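You operate a simulated robot arm through the tools that you are given. There is no shell and no other tool. Be economical: measure what you need, move in short steps, check, and stop when the job is done.

You are at the controls of a simulated two-armed robot. One attempt, no reset.

## Task
Clip both belts across to the next posts and lock them.
Fine: draw each belt clip to the next post till it holds, then turn that post's lock knob till its window shows green.

Only the result counts: the job must be done as asked and must still hold three seconds after the hand-in. Knocking over, shifting, dropping, spilling or breaking anything else fails it.

## Robot
Two 7-joint arms with fingered hands on one trunk, on a base that drives. Base frame: it is fixed to the floor where the robot stands at the start and does not move with it; the origin is under the middle of the robot, x ahead of it, y to its left, z up. Readings come in m, degrees, newtons and seconds.
The left shoulder is at the start at [0.07, 0.142, 1.189], the right one opposite. With the tool pointing down near the work surface each hand reaches from about 0.1 to 0.78 m from the robot's upright axis, wherever it stands, measured 20 degrees to its own side. Places, roughly: middle post lock knob [0.6, -0.4, 0.9]; purple belt clip [0.6, 0, 0.8]; right post lock knob [0.6, -0.9, 0.9]; teal belt clip [0.6, -0.5, 0.8]. Payload 3.6 kg a hand.
The tool frame of a hand sits at the grasp point between the pads (the TCP): z along the fingers, y along the line on which they close. The tips reach 0.025 m beyond it. The gripper opens to 0.088 m. The gripper's body begins 0.029 m behind the TCP. The gripper is a hand of 5 fingers: y runs from the thumb to the fingers, the wrist lies at [-0.013, -0.097, -0.162] in the tool frame.
Orientation is that of the tool frame in the base frame, as a unit quaternion [x, y, z, w]. With the fingers straight down and the wrist toward the robot, the tool's x, y and z point along [0, 1, 0], [1, 0, 0] and [0, 0, -1] of the base frame.

## Interface
- The arms move only by the tool apply_moves. It takes "left_series", "right_series" or both (then of equal length, played together; a hand with none holds still); each is a list of rows, each an object (a shift or turn left out is 0) with "travel": the shift along the base's x, y, z in units of 40 mm (1.0 is 40 mm), a list of three; "turn": the turn, a rotation vector about the base's x, y, z in units of 8 degrees (1.0 is 8 degrees), a list of three. In form: [{"travel": [tx, ty, tz], "turn": [rx, ry, rz]}, ...]. A call has 1 to 12 rows; each row shifts and turns the commanded pose from where the row before left it. A call with a number of a shift or a turn outside -1 to 1 is refused whole. Each row takes 0.2 s and may step no farther than 0.05 m and 8.6 degrees from the row before; otherwise, the whole call is refused. Where a pose cannot be reached the arm comes as near as it can. A force on the tool above 90 N (or 10 N above the force at the start of the call, whichever is more), or a blocked arm, ends the call early, and 0.2 s more pass. In this call time passes only in rows, and 0.2 s behind the last. The reply holds the time, the measured pose of the TCP, the force on the tool along the base axes, the opening and the grip force, in the units named above and with some noise, with the torque about the TCP (base axes, N m) and any sound that the robot's microphone picked up, and new pictures: "show" is both (left out), scene, wrist or none (wrist: the cameras of the hands that moved).
- Cameras (640 x 400 px; columns grow to the right, rows downward): "scene" is now at [0.1337, -0.0387, 1.4253]; the picture's right is [-0.40, -0.91, -0.00], its down [-0.46, 0.20, -0.87] and it looks along [0.79, -0.35, -0.50] (base axes); focal length 256 px, centre (320, 200). "left" rides on the left gripper at [-0.059, -0.079, -0.105] in its tool frame; the picture's right is [-0.73, -0.32, 0.61], its down [0.62, -0.68, 0.38] and it looks along [0.29, 0.66, 0.70] (tool axes); focal length 234 px, centre (320, 200). "right" rides on the right gripper at [0.059, -0.079, -0.105] in its tool frame; the picture's right is [-0.73, 0.32, -0.61], its down [-0.62, -0.68, 0.38] and it looks along [-0.29, 0.66, 0.70] (tool axes); focal length 234 px, centre (320, 200). There is no depth. A picture from a camera that has moved, and an enlarged one, comes with that camera's place and axes in the base frame and with its lens.
- lift_body(by): slides the trunk up (or, below 0, down) by that many m; the arms and the scene camera ride with it, the base frame stays. It gives what a move gives, with no picture.
- roll_base(legs): drives the robot by 1 to 6 legs, each [ahead, left, turn to the left] in m, m and degrees, along the robot's own axes; the way and the turn of a leg run together, so that a leg with both is an arc; at most 1.5 m and 180 degrees a leg. The arms and the cameras ride along, it lands a little off, and it stops where it bumps. It gives what a move gives, and a new picture of the scene camera.
- move_fingers(index, middle, ring, little, thumb_bend, thumb_turn, hand): sets how far each is bent, from 0 (flat) to 100 (curled in); at 30 the hand is open as for a grip, at 70 the pads meet at the TCP. One left out holds its place. A second passes; each finger stops where it meets its share of the squeeze, and holds until it gets a number again. It is the only way to open and close the hand. It gives what a move gives, with no picture; readings hold the bend of each and the force on index, middle, ring, little, thumb and palm. thumb_turn goes from beside the hand (0) to across from the fingers (100), as for a grip.
- turn_head(pan, tilt): turns the head with the scene camera to pan (to the left, within 86 degrees either way) and tilt (down, from -29 to 69), counted from straight ahead of the robot. It gives what a move gives, and a new picture of the scene camera.
- inspect(camera, box): a new picture of the part [left, top, right, bottom] of that camera's present view, enlarged. It takes no simulated time.
- sign_off(): hands the job in; it is judged then, once.

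Go step by step. Nothing tells you exact positions but the pictures and the camera data: compare them with the known pose of the tool, close in by small moves and look again before you grip or let go. The budget is 120 turns and 260 pictures, counting those below and the enlarged ones. Unless the task says otherwise, let go and move clear before handing in, and close with one line.

The tools are called by a JSON object that holds its "api" and its "payload". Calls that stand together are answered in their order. apply_moves: Moves the arms, as the interface text tells. Its arguments: {"type":"object","properties":{"left_series":{"type":"array"},"right_series":{"type":"array"},"show":{"type":"string","enum":["both","scene","wrist","none"]}},"required":[]} The other tools are called the same way: lift_body (by) slides the trunk up or down; move_fingers (index, middle, ring, little, thumb_bend, thumb_turn, hand) moves the fingers one by one; roll_base (legs) drives the base; turn_head (pan, tilt) turns the head that bears the scene camera; inspect (camera, box) takes an enlarged picture of a part of a camera's view; sign_off () hands the job in.

At the start:

```text
time_s: 0.0
left_tool_pos: [0.564, -0.0188, 1.2202]
left_tcp_rot: [0.707, 0.707, 0.0, 0.0]
left_contact_force: [0.0, 0.7, 0.1]
left_wrist_torque: [-0.05, 0.03, -0.01]
left_grip_width: 0.0876
left_grasp_force: 0.0
left_shape: jaw
left_bend: [30.0, 30.0, 30.0, 30.0, 30.0, 98.0]
left_finger forces: [0.0, 0.1, 0.0, 0.0, 0.1, 0.1]
right_tool_pos: [0.3817, -0.4199, 1.2038]
right_tcp_rot: [0.707, 0.707, 0.001, -0.001]
right_contact_force: [-0.3, -0.7, -0.1]
right_wrist_torque: [-0.01, -0.01, -0.01]
right_grip_width: 0.0876
right_grasp_force: 0.0
right_shape: jaw
right_bend: [30.0, 30.0, 30.0, 30.0, 30.0, 98.0]
right_finger forces: [0.0, 0.1, 0.0, 0.0, 0.1, 0.0]
trunk travel left (down, up): [-0.725, 0.215]
robot x, y, heading: [-0.0032, -0.003, -0.2]
head pan, tilt: [-23.8, 30.0]
```

scene: 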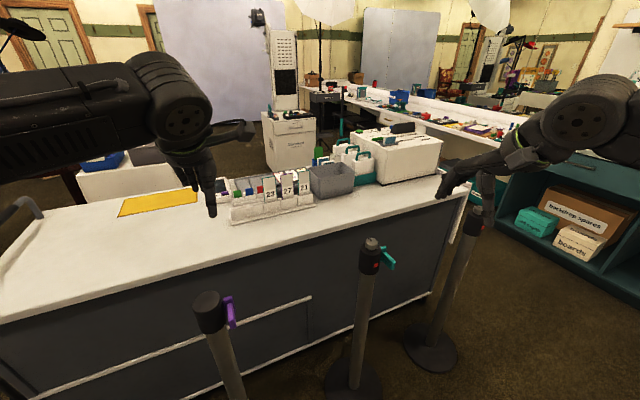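
right: 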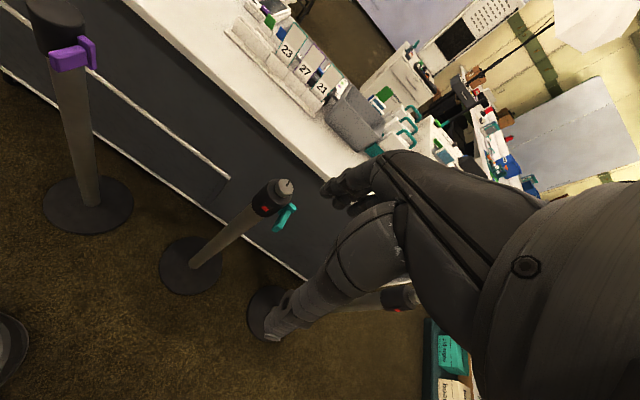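
left: 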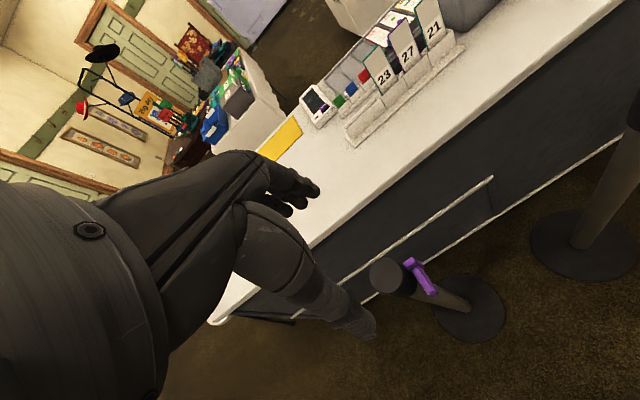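

I see three posts: the left with a purple clip, the middle with a teal clip and a knob, and the right with a knob. I'll enlarge the heads first.

{"api": "inspect", "payload": {"camera": "scene", "box": [170, 270, 270, 340]}}

{"api": "inspect", "payload": {"camera": "scene", "box": [330, 220, 430, 290]}}

{"api": "turn_head", "payload": {"pan": -55, "tilt": 40}}

```text
5.71 times, centred on (220, 305) of scene
camera zoom: at [0.1337, -0.0387, 1.4253], right [-0.4, -0.91, 0.0], down [-0.46, 0.2, -0.87], along [0.79, -0.35, -0.5], focal length 1462 px, centre (891, -400)
```

zoom: 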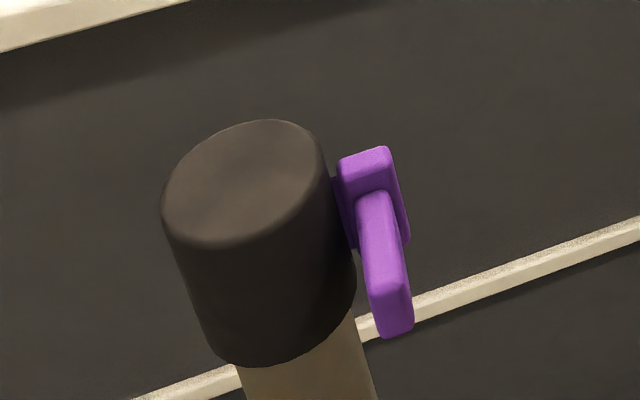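

```text
5.71 times, centred on (380, 255) of scene
camera zoom: at [0.1337, -0.0387, 1.4253], right [-0.4, -0.91, 0.0], down [-0.46, 0.2, -0.87], along [0.79, -0.35, -0.5], focal length 1462 px, centre (-23, -114)
```

zoom: 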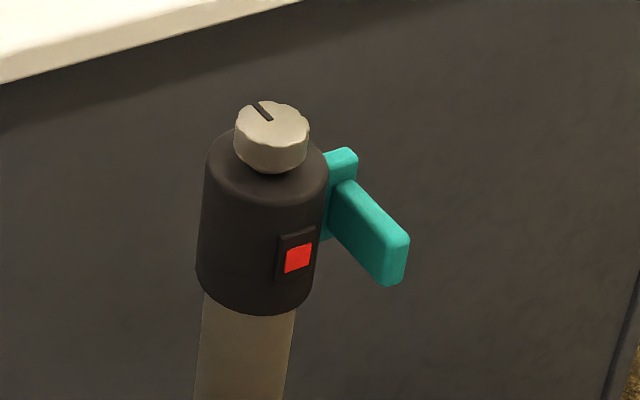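

```text
time_s: 1.0
left_tool_pos: [0.5636, -0.0185, 1.2201]
left_tcp_rot: [0.708, 0.706, 0.0, 0.0]
left_contact_force: [0.1, 1.1, 0.1]
left_wrist_torque: [0.03, -0.03, 0.0]
left_grip_width: 0.0878
left_grasp_force: 0.0
left_shape: jaw
left_bend: [30.0, 30.0, 30.0, 30.0, 30.0, 98.0]
left_finger forces: [0.0, 0.0, 0.0, 0.1, 0.1, 0.1]
right_tool_pos: [0.3813, -0.4197, 1.2036]
right_tcp_rot: [0.707, 0.707, 0.001, 0.0]
right_contact_force: [-0.8, 0.0, 0.5]
right_wrist_torque: [0.0, 0.01, -0.01]
right_grip_width: 0.0877
right_grasp_force: 0.0
right_shape: jaw
right_bend: [30.0, 30.0, 30.0, 30.0, 30.0, 98.0]
right_finger forces: [0.1, 0.0, 0.0, 0.1, 0.0, 0.0]
trunk travel left (down, up): [-0.725, 0.215]
robot x, y, heading: [0.0018, 0.0002, -0.0]
head pan, tilt: [-55.0, 40.0]
camera scene: at [0.0998, -0.0717, 1.4101], right [-0.82, -0.57, 0.0], down [-0.37, 0.53, -0.77], along [0.44, -0.63, -0.64], focal length 256 px, centre (320, 200)
```

scene: 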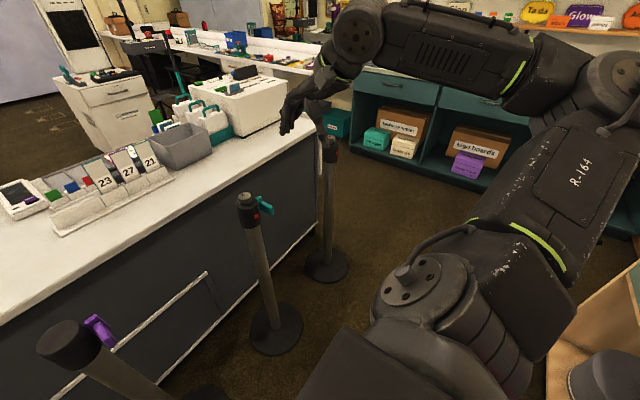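

The knob of the middle post is near [0.6,-0.42,0.94]. I need to drive sideways to the right, so I'll check that way is free.

{"api": "turn_head", "payload": {"pan": -86, "tilt": 55}}

{"api": "turn_head", "payload": {"pan": -45, "tilt": 65}}

```text
time_s: 1.9
left_tool_pos: [0.5641, -0.0189, 1.2191]
left_tcp_rot: [0.707, 0.707, 0.001, 0.0]
left_contact_force: [0.4, -0.1, 0.2]
left_wrist_torque: [0.01, 0.03, 0.01]
left_grip_width: 0.088
left_grasp_force: 0.0
left_shape: jaw
left_bend: [30.0, 30.0, 30.0, 30.0, 30.0, 98.0]
left_finger forces: [0.0, 0.0, 0.1, 0.0, 0.0, 0.0]
right_tool_pos: [0.3815, -0.4187, 1.2052]
right_tcp_rot: [0.706, 0.708, 0.0, -0.001]
right_contact_force: [-0.5, -0.7, 0.0]
right_wrist_torque: [0.0, -0.01, 0.0]
right_grip_width: 0.0879
right_grasp_force: 0.0
right_shape: jaw
right_bend: [30.0, 30.0, 30.0, 30.0, 30.0, 98.0]
right_finger forces: [0.0, 0.0, 0.1, 0.1, 0.0, 0.0]
trunk travel left (down, up): [-0.725, 0.215]
robot x, y, heading: [0.0039, 0.0009, 0.0]
head pan, tilt: [-85.9, 55.0]
camera scene: at [0.0562, -0.0741, 1.3894], right [-1.0, -0.07, 0.0], down [-0.06, 0.82, -0.57], along [0.04, -0.57, -0.82], focal length 256 px, centre (320, 200)
```

scene: 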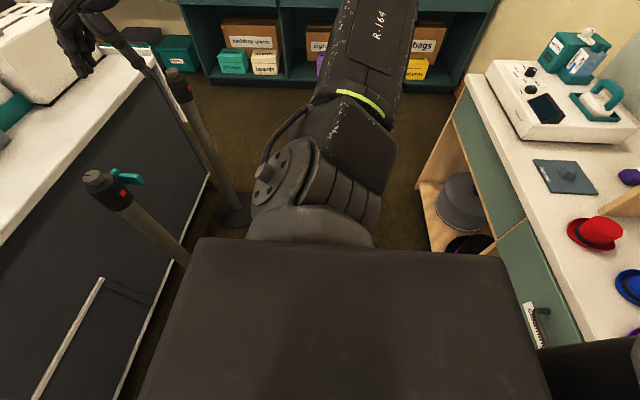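

```text
time_s: 3.0
left_tool_pos: [0.5639, -0.019, 1.2207]
left_tcp_rot: [0.707, 0.707, -0.001, 0.0]
left_contact_force: [-0.4, 0.1, 0.7]
left_wrist_torque: [0.04, 0.02, -0.03]
left_grip_width: 0.0875
left_grasp_force: 0.0
left_shape: jaw
left_bend: [30.0, 30.0, 30.0, 30.0, 30.0, 98.0]
left_finger forces: [0.0, 0.0, 0.0, 0.0, 0.0, 0.1]
right_tool_pos: [0.3816, -0.4192, 1.2045]
right_tcp_rot: [0.707, 0.707, 0.001, 0.0]
right_contact_force: [-1.0, 0.2, 1.0]
right_wrist_torque: [0.02, -0.03, -0.02]
right_grip_width: 0.0878
right_grasp_force: 0.1
right_shape: jaw
right_bend: [30.0, 30.0, 30.0, 30.0, 30.0, 98.0]
right_finger forces: [0.0, 0.1, 0.0, 0.1, 0.0, 0.0]
trunk travel left (down, up): [-0.725, 0.215]
robot x, y, heading: [-0.0023, 0.0011, -0.1]
head pan, tilt: [-45.0, 65.0]
camera scene: at [0.0939, -0.0451, 1.3778], right [-0.71, -0.71, 0.0], down [-0.64, 0.64, -0.42], along [0.3, -0.3, -0.91], focal length 256 px, centre (320, 200)
```

scene: 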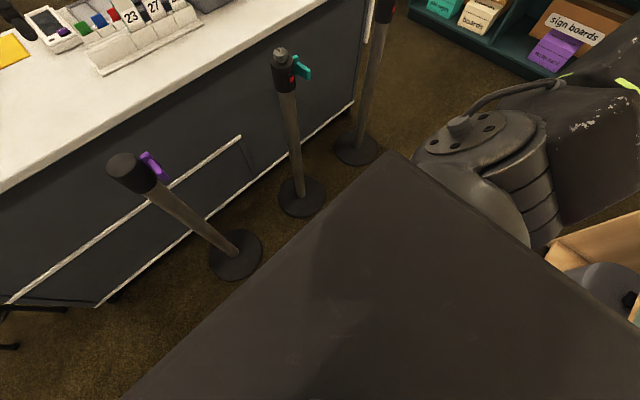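

The way to the right looks free, with the rear counter's front at about x -0.33. I'll drive 0.42 m to the right.

{"api": "turn_head", "payload": {"pan": -20, "tilt": 50}}

{"api": "roll_base", "payload": {"legs": [[0.0, -0.42, 0]]}}

```text
time_s: 3.9
left_tool_pos: [0.5631, -0.0187, 1.22]
left_tcp_rot: [0.707, 0.707, 0.0, 0.0]
left_contact_force: [-0.5, 0.5, -0.4]
left_wrist_torque: [0.0, 0.0, -0.01]
left_grip_width: 0.0876
left_grasp_force: 0.1
left_shape: jaw
left_bend: [30.0, 30.0, 30.0, 30.0, 30.0, 98.0]
left_finger forces: [0.0, 0.1, 0.1, 0.1, 0.0, 0.0]
right_tool_pos: [0.3811, -0.4194, 1.2036]
right_tcp_rot: [0.707, 0.707, 0.0, -0.001]
right_contact_force: [-0.4, 0.3, 0.9]
right_wrist_torque: [0.02, -0.03, 0.03]
right_grip_width: 0.0877
right_grasp_force: 0.0
right_shape: jaw
right_bend: [30.0, 30.0, 30.0, 30.0, 30.0, 98.0]
right_finger forces: [0.0, 0.0, 0.1, 0.0, 0.1, 0.1]
trunk travel left (down, up): [-0.725, 0.215]
robot x, y, heading: [0.0023, -0.0034, -0.1]
head pan, tilt: [-20.0, 50.0]
camera scene: at [0.1232, -0.0285, 1.3958], right [-0.34, -0.94, 0.0], down [-0.72, 0.26, -0.64], along [0.6, -0.22, -0.77], focal length 256 px, centre (320, 200)
```

scene: 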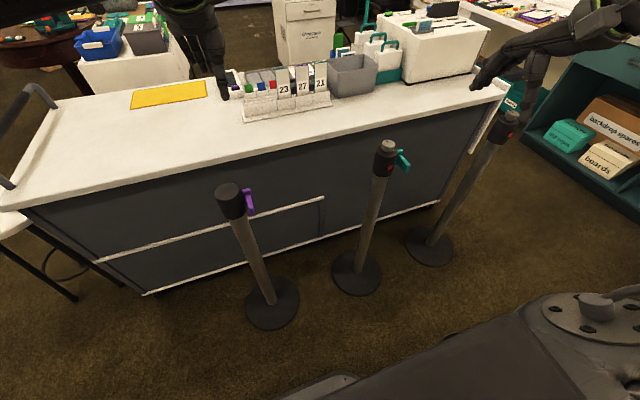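

```text
time_s: 6.5
left_tool_pos: [0.563, -0.4396, 1.2204]
left_tcp_rot: [0.708, 0.706, 0.0, 0.001]
left_contact_force: [0.6, 0.0, -0.5]
left_wrist_torque: [-0.04, -0.02, 0.01]
left_grip_width: 0.0877
left_grasp_force: 0.0
left_shape: jaw
left_bend: [30.0, 30.0, 30.0, 30.0, 30.0, 98.0]
left_finger forces: [0.0, 0.0, 0.1, 0.1, 0.0, 0.0]
right_tool_pos: [0.3801, -0.8395, 1.2048]
right_tcp_rot: [0.708, 0.706, 0.0, 0.0]
right_contact_force: [0.0, 0.3, 0.4]
right_wrist_torque: [0.03, -0.02, 0.0]
right_grip_width: 0.0878
right_grasp_force: 0.0
right_shape: jaw
right_bend: [30.0, 30.0, 30.0, 30.0, 30.0, 98.0]
right_finger forces: [0.1, 0.0, 0.1, 0.0, 0.0, 0.1]
trunk travel left (down, up): [-0.725, 0.215]
robot x, y, heading: [0.0072, -0.4181, -0.4]
head pan, tilt: [-20.0, 50.0]
camera scene: at [0.1227, -0.4482, 1.3959], right [-0.34, -0.94, 0.0], down [-0.72, 0.26, -0.64], along [0.6, -0.22, -0.77], focal length 256 px, centre (320, 200)
```

scene: 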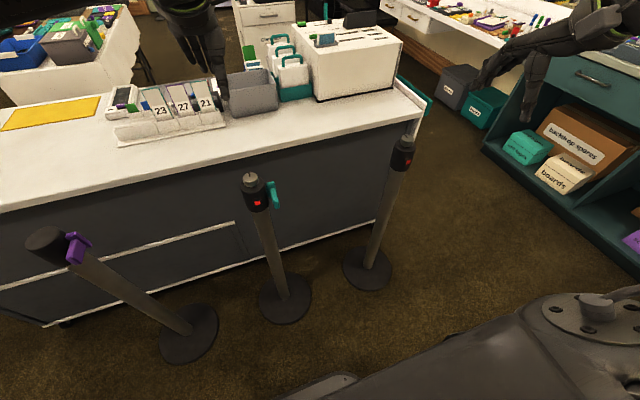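

Triangulating: middle knob about [0.64,-0.44,0.91], right knob [0.643,-0.93,0.905], purple clip [0.62,0.0,0.843]. I'll look closer at the clips from here.

{"api": "inspect", "payload": {"camera": "scene", "box": [20, 215, 110, 275]}}

{"api": "inspect", "payload": {"camera": "scene", "box": [220, 160, 310, 220]}}

{"api": "inspect", "payload": {"camera": "scene", "box": [370, 120, 445, 170]}}

{"api": "inspect", "payload": {"camera": "left", "box": [320, 150, 640, 350]}}

{"api": "inspect", "payload": {"camera": "right", "box": [0, 0, 420, 262]}}

```text
6.67 times, centred on (65, 245) of scene
camera zoom: at [0.1227, -0.4482, 1.3959], right [-0.34, -0.94, 0.0], down [-0.72, 0.26, -0.64], along [0.6, -0.22, -0.77], focal length 1705 px, centre (2020, -100)
```

zoom: 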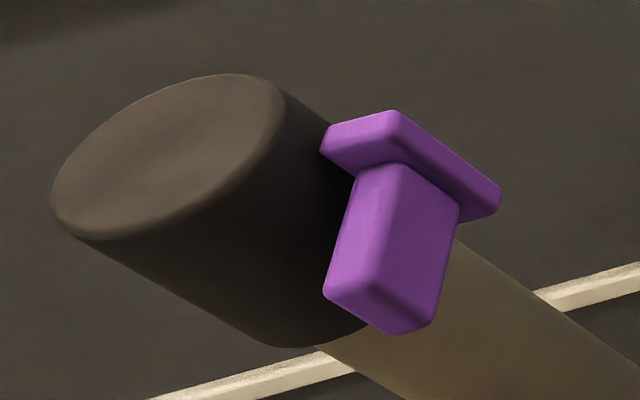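

```text
6.67 times, centred on (265, 190) of scene
camera zoom: at [0.1227, -0.4482, 1.3959], right [-0.34, -0.94, 0.0], down [-0.72, 0.26, -0.64], along [0.6, -0.22, -0.77], focal length 1705 px, centre (687, 267)
```

zoom: 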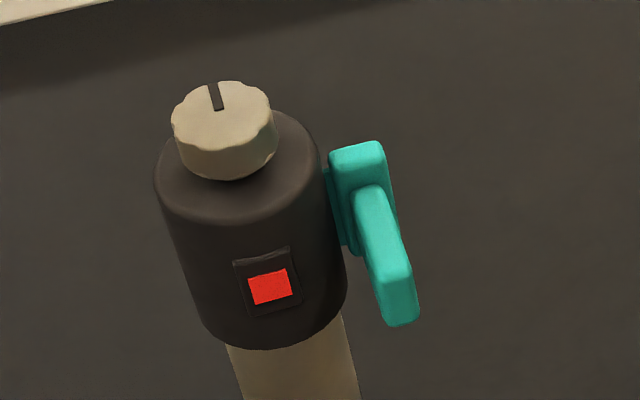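

```text
8.00 times, centred on (408, 145) of scene
camera zoom: at [0.1227, -0.4482, 1.3959], right [-0.34, -0.94, 0.0], down [-0.72, 0.26, -0.64], along [0.6, -0.22, -0.77], focal length 2046 px, centre (-380, 640)
```

zoom: 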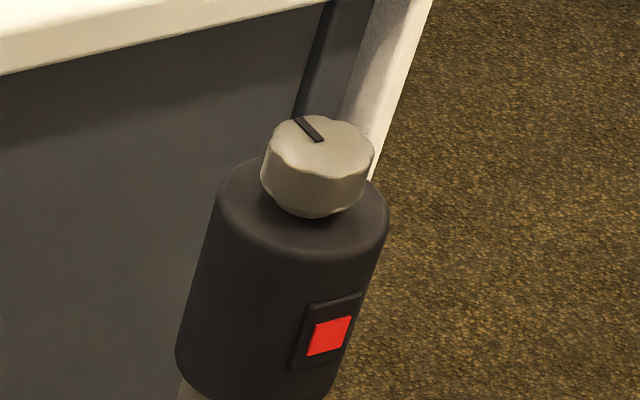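

```text
2.00 times, centred on (480, 250) of left
camera zoom: at [0.4847, -0.4972, 1.3251], right [-0.32, -0.73, -0.61], down [-0.68, 0.62, -0.38], along [0.66, 0.29, -0.7], focal length 468 px, centre (0, 100)
```

zoom: 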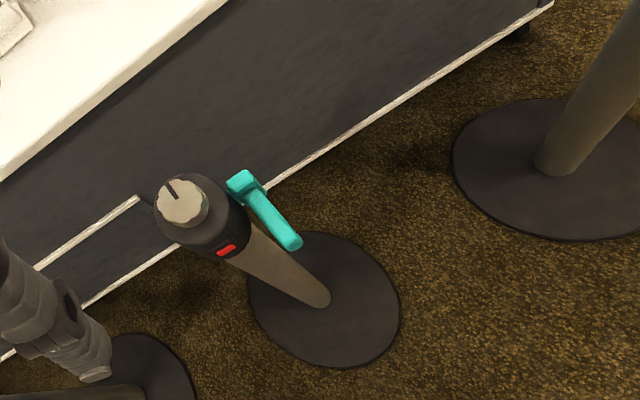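

```text
1.52 times, centred on (210, 131) of right
camera zoom: at [0.3016, -0.7805, 1.3102], right [0.32, -0.73, 0.61], down [-0.68, -0.62, -0.38], along [0.66, -0.29, -0.7], focal length 357 px, centre (488, 305)
```

zoom: 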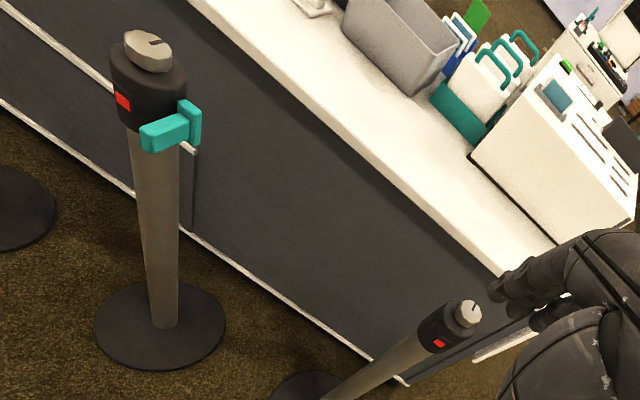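

The tabs stick out toward the robot (-x) from plates on the posts' right sides. I'll turn both hands so the fingers point forward and close along y, staying high and clear, with the left hand going to the purple clip and the right to the teal one.

{"api": "apply_moves", "payload": {"left_series": [{"travel": [-0.13, 0.69, 0], "turn": [-0.577, -0.577, 0.577]}, {"travel": [-0.13, 0.69, 0], "turn": [-0.577, -0.577, 0.577]}, {"travel": [-0.13, 0.69, 0], "turn": [-0.577, -0.577, 0.577]}, {"travel": [-0.13, 0.69, 0], "turn": [-0.577, -0.577, 0.577]}, {"travel": [-0.13, 0.69, 0], "turn": [-0.577, -0.577, 0.577]}, {"travel": [-0.13, 0.69, 0], "turn": [-0.577, -0.577, 0.577]}, {"travel": [-0.13, 0.69, 0], "turn": [-0.577, -0.577, 0.577]}, {"travel": [-0.13, 0.69, 0], "turn": [-0.577, -0.577, 0.577]}], "right_series": [{"travel": [0.13, 0.58, 0], "turn": [0.577, -0.577, -0.577]}, {"travel": [0.13, 0.58, 0], "turn": [0.577, -0.577, -0.577]}, {"travel": [0.13, 0.58, 0], "turn": [0.577, -0.577, -0.577]}, {"travel": [0.13, 0.58, 0], "turn": [0.577, -0.577, -0.577]}, {"travel": [0.13, 0.58, 0], "turn": [0.577, -0.577, -0.577]}, {"travel": [0.13, 0.58, 0], "turn": [0.577, -0.577, -0.577]}, {"travel": [0.13, 0.58, 0], "turn": [0.577, -0.577, -0.577]}, {"travel": [0.13, 0.58, 0], "turn": [0.577, -0.577, -0.577]}], "show": "none"}}

{"api": "apply_moves", "payload": {"left_series": [{"travel": [-0.13, 0.69, 0], "turn": [-0.577, -0.577, 0.577]}, {"travel": [-0.13, 0.69, 0], "turn": [-0.577, -0.577, 0.577]}, {"travel": [-0.13, 0.69, 0], "turn": [-0.577, -0.577, 0.577]}, {"travel": [-0.13, 0.69, 0], "turn": [-0.577, -0.577, 0.577]}, {"travel": [-0.13, 0.69, 0], "turn": [-0.577, -0.577, 0.577]}, {"travel": [-0.13, 0.69, 0], "turn": [-0.577, -0.577, 0.577]}, {"travel": [-0.13, 0.69, 0], "turn": [-0.577, -0.577, 0.577]}], "right_series": [{"travel": [0.13, 0.58, 0], "turn": [0.577, -0.577, -0.577]}, {"travel": [0.13, 0.58, 0], "turn": [0.577, -0.577, -0.577]}, {"travel": [0.13, 0.58, 0], "turn": [0.577, -0.577, -0.577]}, {"travel": [0.13, 0.58, 0], "turn": [0.577, -0.577, -0.577]}, {"travel": [0.13, 0.58, 0], "turn": [0.577, -0.577, -0.577]}, {"travel": [0.13, 0.58, 0], "turn": [0.577, -0.577, -0.577]}, {"travel": [0.13, 0.58, 0], "turn": [0.577, -0.577, -0.577]}], "show": "both"}}

```text
time_s: 8.3
left_tool_pos: [0.5224, -0.2154, 1.2193]
left_tcp_rot: [0.383, 0.815, -0.002, 0.434]
left_contact_force: [-0.5, 0.2, -0.1]
left_wrist_torque: [-0.01, 0.01, -0.03]
left_grip_width: 0.0877
left_grasp_force: 0.0
left_shape: jaw
left_bend: [30.0, 30.0, 30.0, 30.0, 30.0, 98.0]
left_finger forces: [0.0, 0.0, 0.0, 0.0, 0.0, 0.0]
right_tool_pos: [0.464, -0.6654, 1.2311]
right_tcp_rot: [0.816, 0.383, 0.433, 0.0]
right_contact_force: [-0.6, 0.4, 1.0]
right_wrist_torque: [0.0, 0.03, -0.03]
right_grip_width: 0.0878
right_grasp_force: 0.1
right_shape: jaw
right_bend: [30.0, 30.0, 30.0, 30.0, 30.0, 98.0]
right_finger forces: [0.1, 0.0, 0.0, 0.0, 0.1, 0.0]
right hand out of reach, approached as far as the arm can: row 6, 7, 8
trunk travel left (down, up): [-0.725, 0.215]
robot x, y, heading: [-0.0014, -0.4236, -0.2]
head pan, tilt: [-20.0, 50.0]
```

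```text
time_s: 9.9
left_tool_pos: [0.5079, 0.0119, 1.2646]
left_tcp_rot: [0.001, 0.707, -0.002, 0.707]
left_contact_force: [0.2, 0.0, 0.0]
left_wrist_torque: [-0.01, 0.01, -0.02]
left_grip_width: 0.0876
left_grasp_force: 0.1
left_shape: jaw
left_bend: [30.0, 30.0, 30.0, 30.0, 30.0, 98.0]
left_finger forces: [0.1, 0.1, 0.0, 0.0, 0.0, 0.1]
left hand out of reach, approached as far as the arm can: row 4, 5, 6, 7
right_tool_pos: [0.6547, -0.7223, 1.4055]
right_tcp_rot: [0.709, 0.003, 0.705, -0.002]
right_contact_force: [0.0, 0.2, 0.0]
right_wrist_torque: [0.0, 0.02, -0.01]
right_grip_width: 0.0878
right_grasp_force: 0.0
right_shape: jaw
right_bend: [30.0, 30.0, 30.0, 30.0, 30.0, 98.0]
right_finger forces: [0.0, 0.1, 0.0, 0.0, 0.0, 0.0]
right hand out of reach, approached as far as the arm can: row 1, 2, 3, 4, 5, 6, 7
trunk travel left (down, up): [-0.725, 0.215]
robot x, y, heading: [0.0023, -0.4186, -0.4]
head pan, tilt: [-20.0, 50.0]
camera scene: at [0.1255, -0.4464, 1.3956], right [-0.34, -0.94, 0.0], down [-0.72, 0.26, -0.64], along [0.6, -0.22, -0.77], focal length 256 px, centre (320, 200)
camera right: at [0.5498, -0.6444, 1.4646], right [-0.61, -0.33, -0.72], down [0.38, 0.68, -0.63], along [0.7, -0.65, -0.29], focal length 234 px, centre (320, 200)
camera left: at [0.4033, -0.0646, 1.3235], right [0.61, -0.32, 0.73], down [0.38, -0.68, -0.62], along [0.7, 0.66, -0.29], focal length 234 px, centre (320, 200)
```

scene: 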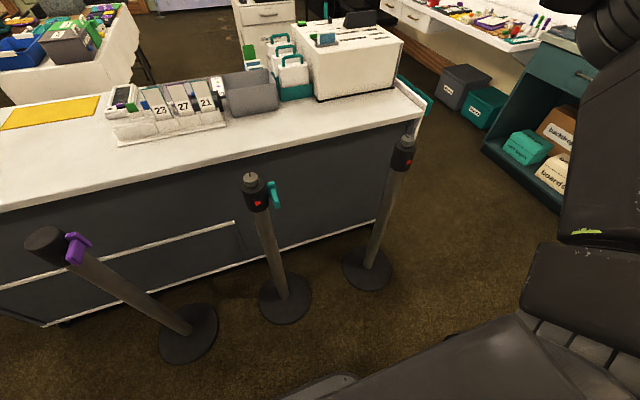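
right: 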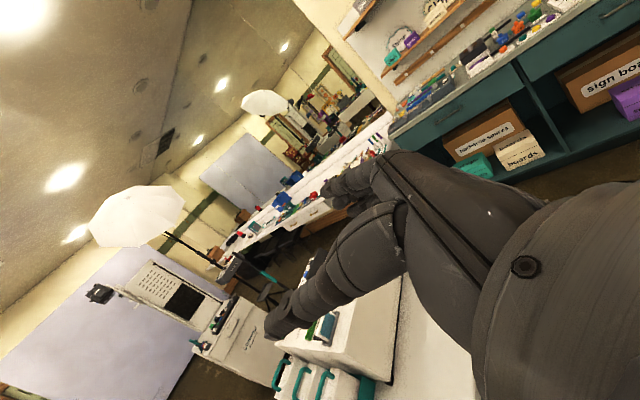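
left: 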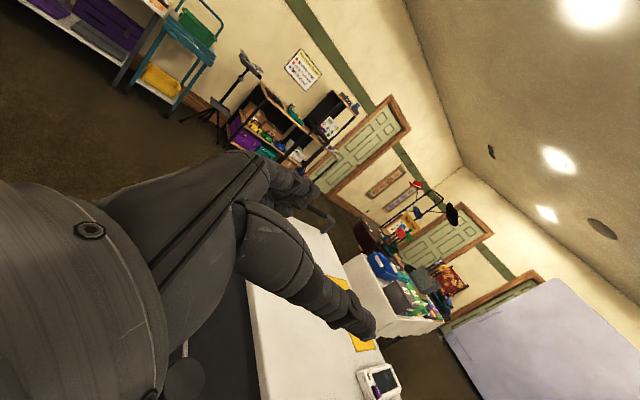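

The left hand nearly got there, but the right was out of reach at shoulder height. I'll bring both lower, still well back from the posts, and see whether the pose becomes reachable.

{"api": "apply_moves", "payload": {"left_series": [{"travel": [0, 0, -1]}, {"travel": [0, 0, -1]}, {"travel": [0, 0, -1]}, {"travel": [0, 0, -1]}], "right_series": [{"travel": [-0.5, 0, -0.8]}, {"travel": [-0.5, 0, -1]}, {"travel": [0, 0, -1]}, {"travel": [0, 0, -1]}], "show": "scene"}}

```text
time_s: 10.9
left_tool_pos: [0.5045, 0.0127, 1.1233]
left_tcp_rot: [0.0, 0.705, 0.003, 0.709]
left_contact_force: [-0.3, -0.7, -1.3]
left_wrist_torque: [0.0, -0.01, -0.03]
left_grip_width: 0.0877
left_grasp_force: 0.0
left_shape: jaw
left_bend: [30.0, 30.0, 30.0, 30.0, 30.0, 98.0]
left_finger forces: [0.0, 0.0, 0.0, 0.1, 0.0, 0.0]
left hand out of reach, approached as far as the arm can: row 1
right_tool_pos: [0.6442, -0.7794, 1.3221]
right_tcp_rot: [0.709, 0.001, 0.705, 0.0]
right_contact_force: [-0.4, 0.2, 0.7]
right_wrist_torque: [0.0, 0.04, -0.01]
right_grip_width: 0.0879
right_grasp_force: 0.1
right_shape: jaw
right_bend: [30.0, 30.0, 30.0, 30.0, 30.0, 98.0]
right_finger forces: [0.0, 0.0, 0.0, 0.0, 0.0, 0.0]
right hand out of reach, approached as far as the arm can: row 1, 2, 3, 4
trunk travel left (down, up): [-0.725, 0.215]
robot x, y, heading: [-0.0042, -0.4191, -0.0]
head pan, tilt: [-20.0, 50.0]
camera scene: at [0.1209, -0.4463, 1.3963], right [-0.34, -0.94, 0.0], down [-0.72, 0.26, -0.64], along [0.6, -0.22, -0.76], focal length 256 px, centre (320, 200)
```

scene: 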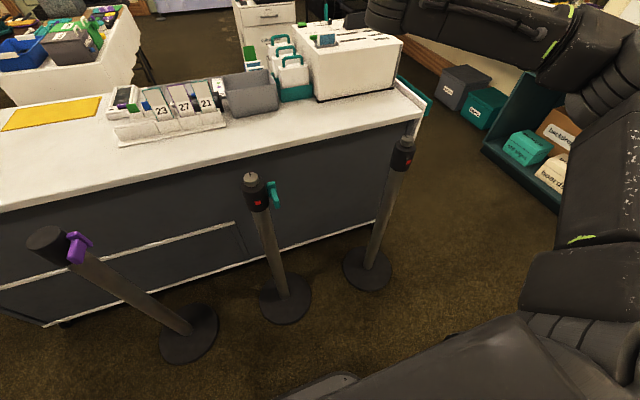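

The left hand reaches fine lower down. The right hand is wound up, so I'll bring it outward to the mirror pose, and lower the left toward the purple clip's height while staying back.

{"api": "apply_moves", "payload": {"left_series": [{"travel": [-0.5, 0, -0.8]}, {"travel": [-0.5, 0, -0.8]}, {"travel": [0, 0, -0.8]}, {"travel": [0, 0, -0.8]}, {"travel": [0, 0, -0.8]}, {"travel": [0, 0, -0.5]}, {"travel": [0, 0, -0.5]}, {"travel": [0, 0, 0]}, {"travel": [0, 0, 0]}], "right_series": [{"travel": [0.1, -1, 0]}, {"travel": [0.1, -1, 0]}, {"travel": [0.1, -1, 0]}, {"travel": [0.1, -1, 0]}, {"travel": [0.1, -1, 0]}, {"travel": [0.1, -1, 0]}, {"travel": [0.1, -1, 0]}, {"travel": [0.1, -1, 0]}, {"travel": [0.1, -1, 0]}], "show": "both"}}

{"api": "turn_head", "payload": {"pan": 30, "tilt": 50}}

```text
time_s: 12.9
left_tool_pos: [0.4665, 0.0085, 0.9234]
left_tcp_rot: [0.002, 0.706, 0.002, 0.708]
left_contact_force: [0.3, 0.8, -0.4]
left_wrist_torque: [0.02, 0.01, -0.05]
left_grip_width: 0.088
left_grasp_force: 0.0
left_shape: jaw
left_bend: [30.0, 30.0, 30.0, 30.0, 30.0, 98.0]
left_finger forces: [0.0, 0.0, 0.0, 0.0, 0.0, 0.0]
right_tool_pos: [0.6694, -1.1157, 1.3166]
right_tcp_rot: [0.708, -0.001, 0.707, -0.003]
right_contact_force: [-0.4, 0.2, 0.6]
right_wrist_torque: [-0.01, 0.02, 0.01]
right_grip_width: 0.0878
right_grasp_force: 0.1
right_shape: jaw
right_bend: [30.0, 30.0, 30.0, 30.0, 30.0, 98.0]
right_finger forces: [0.0, 0.1, 0.0, 0.0, 0.1, 0.0]
right hand out of reach, approached as far as the arm can: row 9
trunk travel left (down, up): [-0.725, 0.215]
robot x, y, heading: [-0.0028, -0.4175, 0.1]
head pan, tilt: [-20.0, 50.0]
camera scene: at [0.1216, -0.4501, 1.396], right [-0.34, -0.94, 0.0], down [-0.72, 0.26, -0.64], along [0.6, -0.22, -0.77], focal length 256 px, centre (320, 200)
camera right: at [0.5645, -1.0368, 1.3753], right [-0.61, -0.32, -0.73], down [0.38, 0.69, -0.62], along [0.7, -0.65, -0.3], focal length 234 px, centre (320, 200)
camera left: at [0.3613, -0.0702, 0.9809], right [0.61, -0.32, 0.73], down [0.38, -0.68, -0.62], along [0.7, 0.66, -0.29], focal length 234 px, centre (320, 200)
```

scene: 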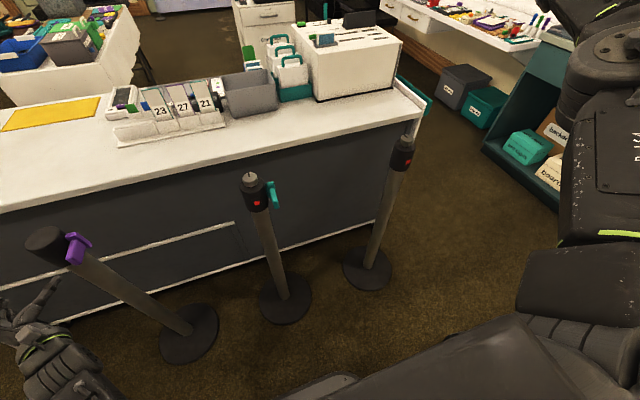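
right: 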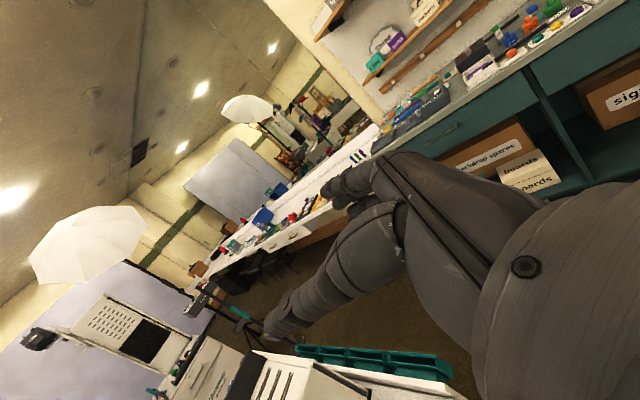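
left: 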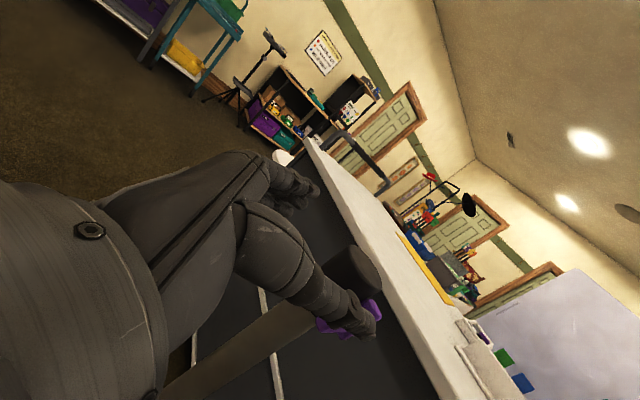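

```text
time_s: 14.1
left_tool_pos: [0.4664, 0.0097, 0.9219]
left_tcp_rot: [0.001, 0.707, 0.001, 0.707]
left_contact_force: [-0.6, 0.1, 0.3]
left_wrist_torque: [-0.02, 0.0, 0.0]
left_grip_width: 0.0878
left_grasp_force: 0.2
left_shape: jaw
left_bend: [30.0, 30.0, 30.0, 30.0, 30.0, 98.0]
left_finger forces: [0.1, 0.0, 0.1, 0.0, 0.0, 0.1]
right_tool_pos: [0.6693, -1.1153, 1.3166]
right_tcp_rot: [0.708, -0.002, 0.706, -0.003]
right_contact_force: [0.6, -1.5, -0.3]
right_wrist_torque: [0.04, -0.01, 0.04]
right_grip_width: 0.0878
right_grasp_force: 0.2
right_shape: jaw
right_bend: [30.0, 30.0, 30.0, 30.0, 30.0, 98.0]
right_finger forces: [0.1, 0.0, 0.0, 0.1, 0.0, 0.0]
trunk travel left (down, up): [-0.725, 0.215]
robot x, y, heading: [-0.001, -0.4202, -0.4]
head pan, tilt: [30.0, 50.0]
camera scene: at [0.1172, -0.3844, 1.3959], right [0.5, -0.87, 0.0], down [-0.66, -0.38, -0.64], along [0.56, 0.32, -0.77], focal length 256 px, centre (320, 200)
```

scene: 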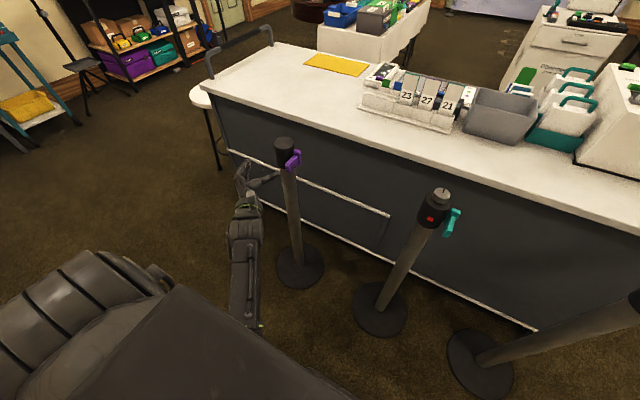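

Commands start from the measured pose each call. I'll zoom in on the left hand beside the purple clip.

{"api": "inspect", "payload": {"camera": "scene", "box": [210, 125, 330, 205]}}

{"api": "inspect", "payload": {"camera": "left", "box": [200, 130, 440, 370]}}

```text
5.00 times, centred on (270, 165) of scene
camera zoom: at [0.1172, -0.3844, 1.3959], right [0.5, -0.87, 0.0], down [-0.66, -0.38, -0.64], along [0.56, 0.32, -0.77], focal length 1279 px, centre (570, 375)
```

zoom: 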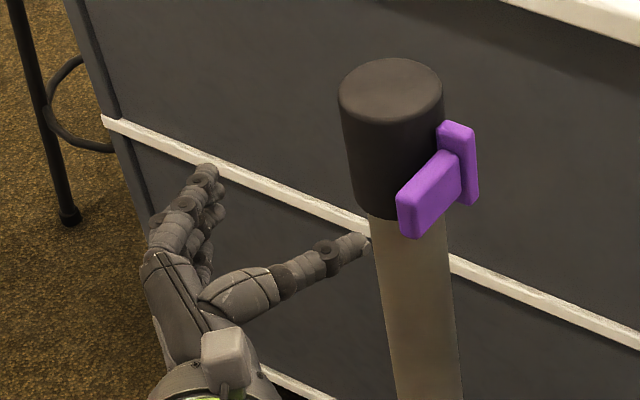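

```text
1.67 times, centred on (320, 250) of left
camera zoom: at [0.362, -0.0695, 0.9804], right [0.61, -0.32, 0.73], down [0.38, -0.68, -0.62], along [0.7, 0.66, -0.29], focal length 390 px, centre (320, 117)
```

zoom: 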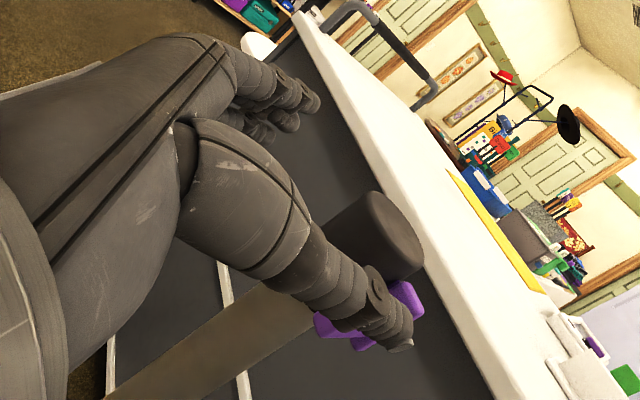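

The purple tab's tip is at about [0.583,-0.004,0.842] and its post head's front is near x 0.607. I'll line the TCP up at that y and z and advance to x≈0.53 before looking again.

{"api": "apply_moves", "payload": {"left_series": [{"travel": [0, -0.2, -0.7]}, {"travel": [0, -0.15, -0.7]}, {"travel": [0, 0, -0.6]}, {"travel": [0.5, 0, 0]}, {"travel": [0.5, 0, 0]}, {"travel": [0.5, 0, 0]}], "show": "both"}}

{"api": "inspect", "payload": {"camera": "scene", "box": [210, 125, 330, 205]}}

{"api": "inspect", "payload": {"camera": "left", "box": [200, 130, 440, 370]}}

```text
time_s: 15.5
left_tool_pos: [0.528, -0.0041, 0.8414]
left_tcp_rot: [0.001, 0.708, 0.0, 0.706]
left_contact_force: [-0.6, 0.3, 0.3]
left_wrist_torque: [-0.01, -0.01, -0.01]
left_grip_width: 0.0878
left_grasp_force: 0.1
left_shape: jaw
left_bend: [30.0, 30.0, 30.0, 30.0, 30.0, 98.0]
left_finger forces: [0.0, 0.0, 0.1, 0.0, 0.1, 0.0]
right_tool_pos: [0.6711, -1.114, 1.3147]
right_tcp_rot: [0.709, -0.002, 0.706, -0.003]
right_contact_force: [0.7, -0.5, 0.7]
right_wrist_torque: [-0.01, -0.02, 0.01]
right_grip_width: 0.0878
right_grasp_force: 0.0
right_shape: jaw
right_bend: [30.0, 30.0, 30.0, 30.0, 30.0, 98.0]
right_finger forces: [0.1, 0.0, 0.0, 0.0, 0.1, 0.0]
trunk travel left (down, up): [-0.725, 0.215]
robot x, y, heading: [-0.002, -0.419, -0.3]
head pan, tilt: [30.0, 50.0]
camera scene: at [0.118, -0.3842, 1.3958], right [0.5, -0.87, 0.0], down [-0.66, -0.38, -0.64], along [0.56, 0.32, -0.77], focal length 256 px, centre (320, 200)
camera left: at [0.4246, -0.0824, 0.8997], right [0.61, -0.32, 0.72], down [0.38, -0.68, -0.62], along [0.7, 0.66, -0.29], focal length 234 px, centre (320, 200)
```

scene: 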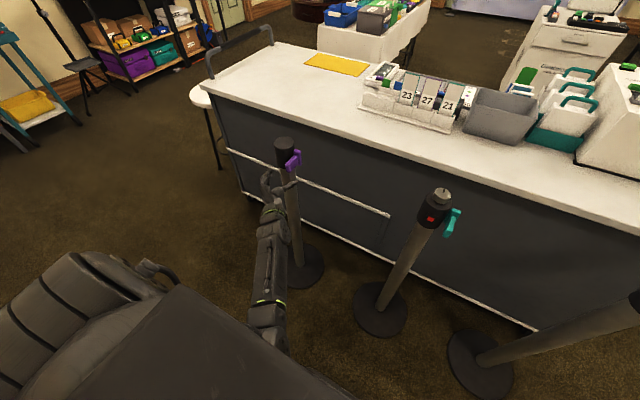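
left: 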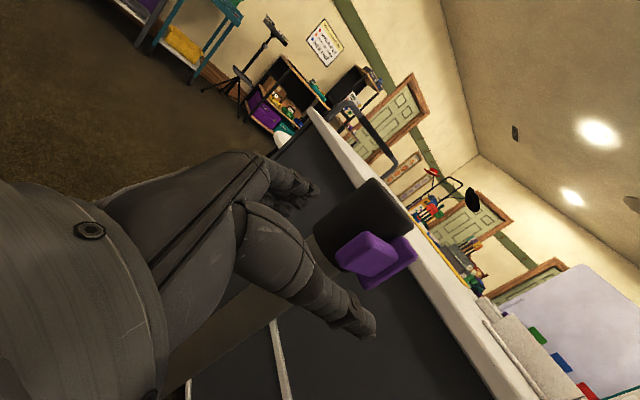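

```text
5.00 times, centred on (270, 165) of scene
camera zoom: at [0.118, -0.3842, 1.3958], right [0.5, -0.87, 0.0], down [-0.66, -0.38, -0.64], along [0.56, 0.32, -0.77], focal length 1279 px, centre (570, 375)
```

zoom: 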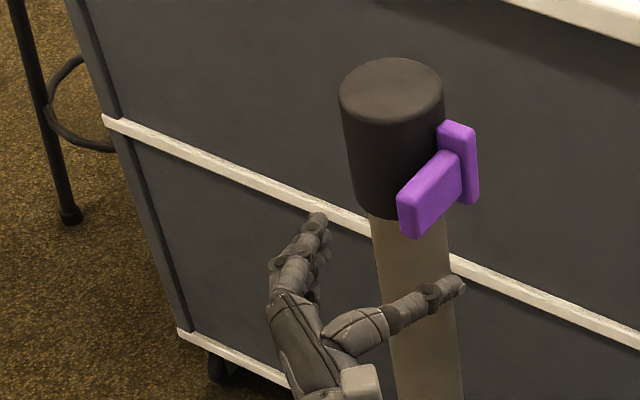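

```text
1.67 times, centred on (320, 250) of left
camera zoom: at [0.4246, -0.0824, 0.8997], right [0.61, -0.32, 0.72], down [0.38, -0.68, -0.62], along [0.7, 0.66, -0.29], focal length 390 px, centre (320, 117)
```

zoom: 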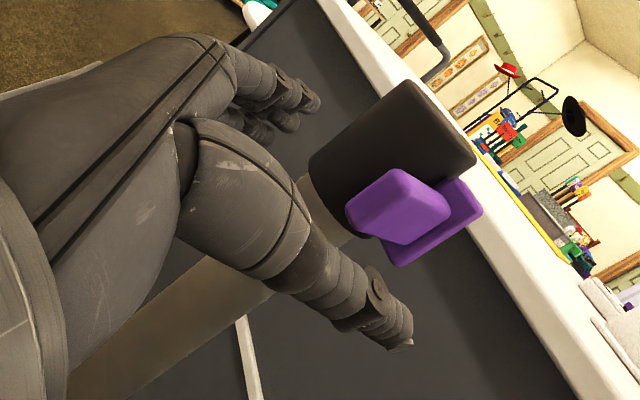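

The tab lies straight ahead of the TCP. I'll advance 5 cm in small rows, with a slight z and y correction.

{"api": "apply_moves", "payload": {"left_series": [{"travel": [0.3, -0.05, 0.1]}, {"travel": [0.3, 0, 0]}, {"travel": [0.3, 0, 0]}, {"travel": [0.35, 0, 0]}], "show": "none"}}

{"api": "inspect", "payload": {"camera": "scene", "box": [225, 130, 330, 200]}}

{"api": "inspect", "payload": {"camera": "left", "box": [200, 130, 440, 370]}}

```text
time_s: 16.5
left_tool_pos: [0.5772, -0.0056, 0.8443]
left_tcp_rot: [0.0, 0.707, 0.0, 0.708]
left_contact_force: [0.1, 0.5, -0.4]
left_wrist_torque: [0.02, -0.03, -0.01]
left_grip_width: 0.0882
left_grasp_force: 0.2
left_shape: jaw
left_bend: [30.0, 30.0, 30.0, 30.0, 30.0, 98.0]
left_finger forces: [0.1, 0.0, 0.1, 0.0, 0.1, 0.0]
right_tool_pos: [0.6701, -1.1146, 1.3155]
right_tcp_rot: [0.708, -0.002, 0.706, -0.004]
right_contact_force: [0.4, 0.1, -1.4]
right_wrist_torque: [0.0, 0.02, 0.0]
right_grip_width: 0.0876
right_grasp_force: 0.1
right_shape: jaw
right_bend: [30.0, 30.0, 30.0, 30.0, 30.0, 98.0]
right_finger forces: [0.0, 0.0, 0.0, 0.1, 0.0, 0.1]
trunk travel left (down, up): [-0.725, 0.215]
robot x, y, heading: [-0.0036, -0.4219, 0.0]
head pan, tilt: [30.0, 50.0]
```

```text
5.71 times, centred on (278, 165) of scene
camera zoom: at [0.1179, -0.3841, 1.3958], right [0.5, -0.87, 0.0], down [-0.66, -0.38, -0.64], along [0.56, 0.32, -0.77], focal length 1462 px, centre (563, 400)
```

zoom: 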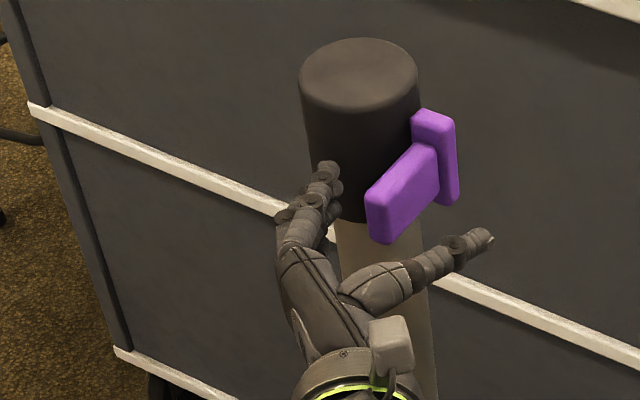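

```text
1.67 times, centred on (320, 250) of left
camera zoom: at [0.4726, -0.0845, 0.9026], right [0.61, -0.32, 0.73], down [0.38, -0.68, -0.63], along [0.7, 0.66, -0.29], focal length 390 px, centre (320, 117)
```

zoom: 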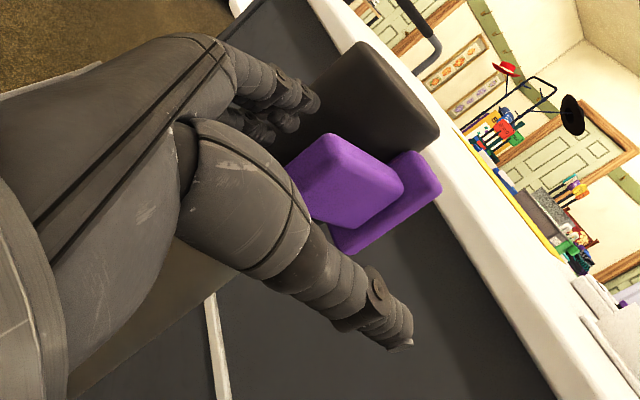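

The tab is between the fingers and thumb. I'll close the hand.

{"api": "move_fingers", "payload": {"hand": "left", "index": 65, "middle": 65, "ring": 65, "little": 65, "thumb_bend": 65}}

{"api": "inspect", "payload": {"camera": "scene", "box": [225, 130, 330, 200]}}

{"api": "inspect", "payload": {"camera": "left", "box": [200, 130, 440, 370]}}

```text
time_s: 17.5
left_tool_pos: [0.5758, -0.0064, 0.8439]
left_tcp_rot: [0.001, 0.707, 0.0, 0.707]
left_contact_force: [1.3, 2.1, -0.2]
left_wrist_torque: [-0.01, -0.02, 0.02]
left_grip_width: 0.0117
left_grasp_force: 1.5
left_shape: fingers
left_bend: [63.0, 64.0, 64.0, 65.0, 64.0, 97.0]
left_finger forces: [1.1, 1.1, 0.4, 0.0, 0.6, 0.0]
right_tool_pos: [0.6706, -1.1153, 1.3158]
right_tcp_rot: [0.708, -0.002, 0.706, -0.003]
right_contact_force: [0.1, 1.2, -0.6]
right_wrist_torque: [-0.02, 0.05, -0.03]
right_grip_width: 0.0881
right_grasp_force: 0.1
right_shape: jaw
right_bend: [30.0, 30.0, 30.0, 30.0, 30.0, 98.0]
right_finger forces: [0.0, 0.1, 0.0, 0.0, 0.0, 0.0]
trunk travel left (down, up): [-0.725, 0.215]
robot x, y, heading: [-0.0016, -0.4201, -0.3]
head pan, tilt: [30.0, 50.0]
```

```text
5.71 times, centred on (278, 165) of scene
camera zoom: at [0.1174, -0.3839, 1.3958], right [0.5, -0.87, 0.0], down [-0.66, -0.38, -0.64], along [0.56, 0.32, -0.77], focal length 1462 px, centre (563, 400)
```

zoom: 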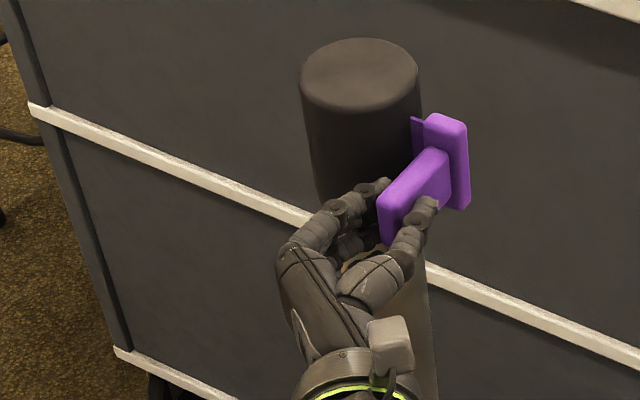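

```text
1.67 times, centred on (320, 250) of left
camera zoom: at [0.4721, -0.0843, 0.9027], right [0.61, -0.32, 0.73], down [0.38, -0.68, -0.62], along [0.7, 0.66, -0.29], focal length 390 px, centre (320, 117)
```

zoom: 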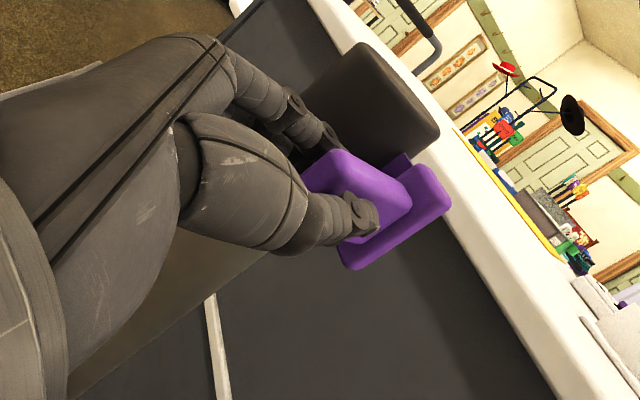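

The tab is gripped and the belt has started to come out a little. I'll squeeze harder.

{"api": "move_fingers", "payload": {"hand": "left", "index": 80, "middle": 80, "ring": 80, "little": 80, "thumb_bend": 80}}

{"api": "apply_moves", "payload": {"left_series": [{"travel": [0, -0.5, 0]}, {"travel": [0, -0.5, 0]}, {"travel": [0, -0.5, 0]}], "show": "both"}}

```text
time_s: 18.5
left_tool_pos: [0.5778, -0.0058, 0.8437]
left_tcp_rot: [0.0, 0.708, 0.001, 0.706]
left_contact_force: [6.9, 1.7, -5.5]
left_wrist_torque: [0.25, -0.16, -0.1]
left_grip_width: 0.0083
left_grasp_force: 20.1
left_shape: fingers
left_bend: [72.0, 66.0, 77.0, 80.0, 65.0, 96.0]
left_finger forces: [6.4, 7.5, 10.6, 0.0, 15.7, 0.1]
right_tool_pos: [0.6726, -1.1153, 1.3137]
right_tcp_rot: [0.709, -0.001, 0.705, -0.003]
right_contact_force: [-0.2, -0.3, 0.0]
right_wrist_torque: [0.01, -0.01, 0.0]
right_grip_width: 0.0877
right_grasp_force: 0.0
right_shape: jaw
right_bend: [30.0, 30.0, 30.0, 30.0, 30.0, 98.0]
right_finger forces: [0.0, 0.0, 0.0, 0.0, 0.1, 0.1]
trunk travel left (down, up): [-0.725, 0.215]
robot x, y, heading: [-0.0031, -0.4198, -0.2]
head pan, tilt: [30.0, 50.0]
```

```text
time_s: 19.3
left_tool_pos: [0.5772, -0.0224, 0.8442]
left_tcp_rot: [0.016, 0.714, 0.032, 0.7]
left_contact_force: [-2.1, 3.1, -69.8]
left_wrist_torque: [0.19, 0.55, -0.05]
left_grip_width: 0.0079
left_grasp_force: 50.8
left_shape: fingers
left_bend: [72.0, 65.0, 78.0, 80.0, 68.0, 96.0]
left_finger forces: [9.6, 9.6, 67.6, 0.1, 14.0, 0.0]
right_tool_pos: [0.6809, -1.1049, 1.3139]
right_tcp_rot: [0.711, 0.002, 0.703, 0.0]
right_contact_force: [-0.3, -0.5, 0.2]
right_wrist_torque: [0.01, -0.03, 0.01]
right_grip_width: 0.0877
right_grasp_force: 0.0
right_shape: jaw
right_bend: [30.0, 30.0, 30.0, 30.0, 30.0, 98.0]
right_finger forces: [0.0, 0.0, 0.0, 0.0, 0.0, 0.0]
trunk travel left (down, up): [-0.725, 0.215]
robot x, y, heading: [0.0018, -0.4239, -0.1]
head pan, tilt: [30.0, 50.0]
camera scene: at [0.1289, -0.3744, 1.3934], right [0.5, -0.87, 0.0], down [-0.67, -0.39, -0.63], along [0.55, 0.31, -0.77], focal length 256 px, centre (320, 200)
camera left: at [0.4774, -0.1062, 0.8991], right [0.63, -0.36, 0.69], down [0.38, -0.63, -0.68], along [0.68, 0.69, -0.26], focal length 234 px, centre (320, 200)
```

scene: 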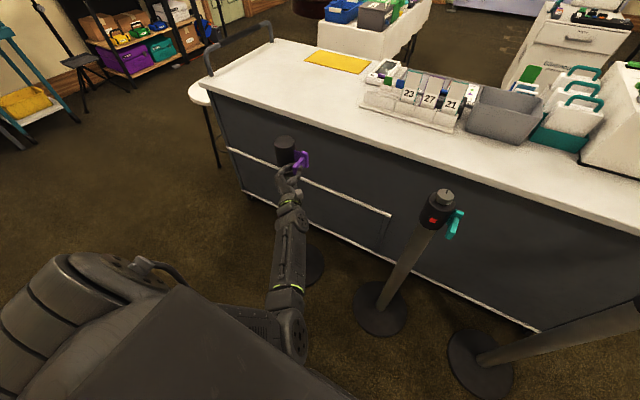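
left: 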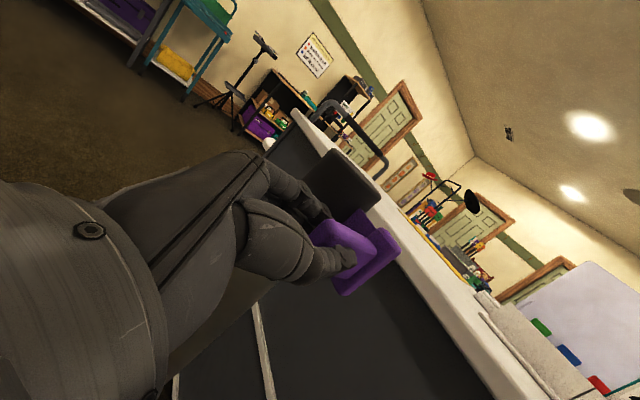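

A high downward force has come up on the ring finger, so it seems caught under the tab. I'll look closely.

{"api": "inspect", "payload": {"camera": "scene", "box": [240, 120, 345, 190]}}

{"api": "inspect", "payload": {"camera": "left", "box": [220, 150, 440, 320]}}

```text
5.71 times, centred on (292, 155) of scene
camera zoom: at [0.1289, -0.3744, 1.3934], right [0.5, -0.87, 0.0], down [-0.67, -0.39, -0.63], along [0.55, 0.31, -0.77], focal length 1462 px, centre (477, 457)
```

zoom: 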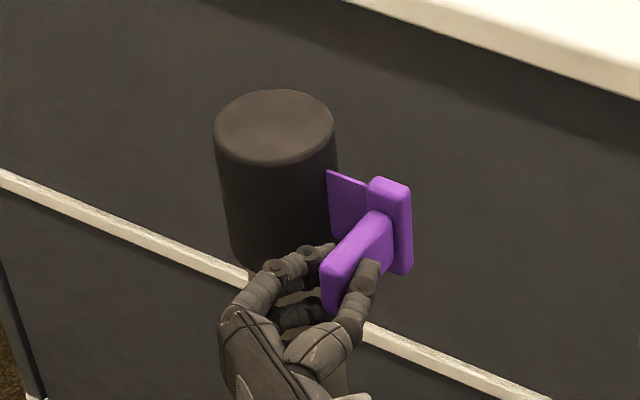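

```text
2.35 times, centred on (330, 235) of left
camera zoom: at [0.4774, -0.1062, 0.8991], right [0.63, -0.36, 0.69], down [0.38, -0.63, -0.68], along [0.68, 0.69, -0.26], focal length 551 px, centre (296, 118)
```

zoom: 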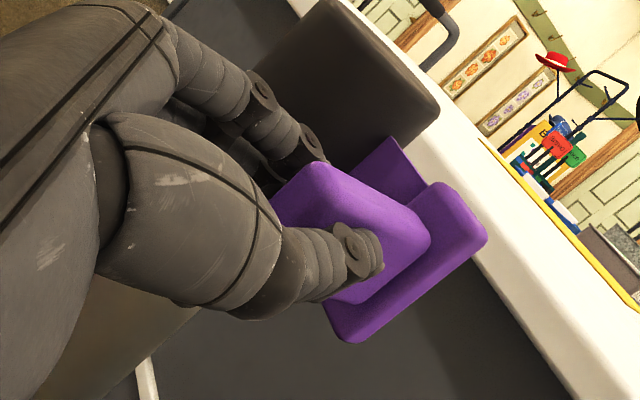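

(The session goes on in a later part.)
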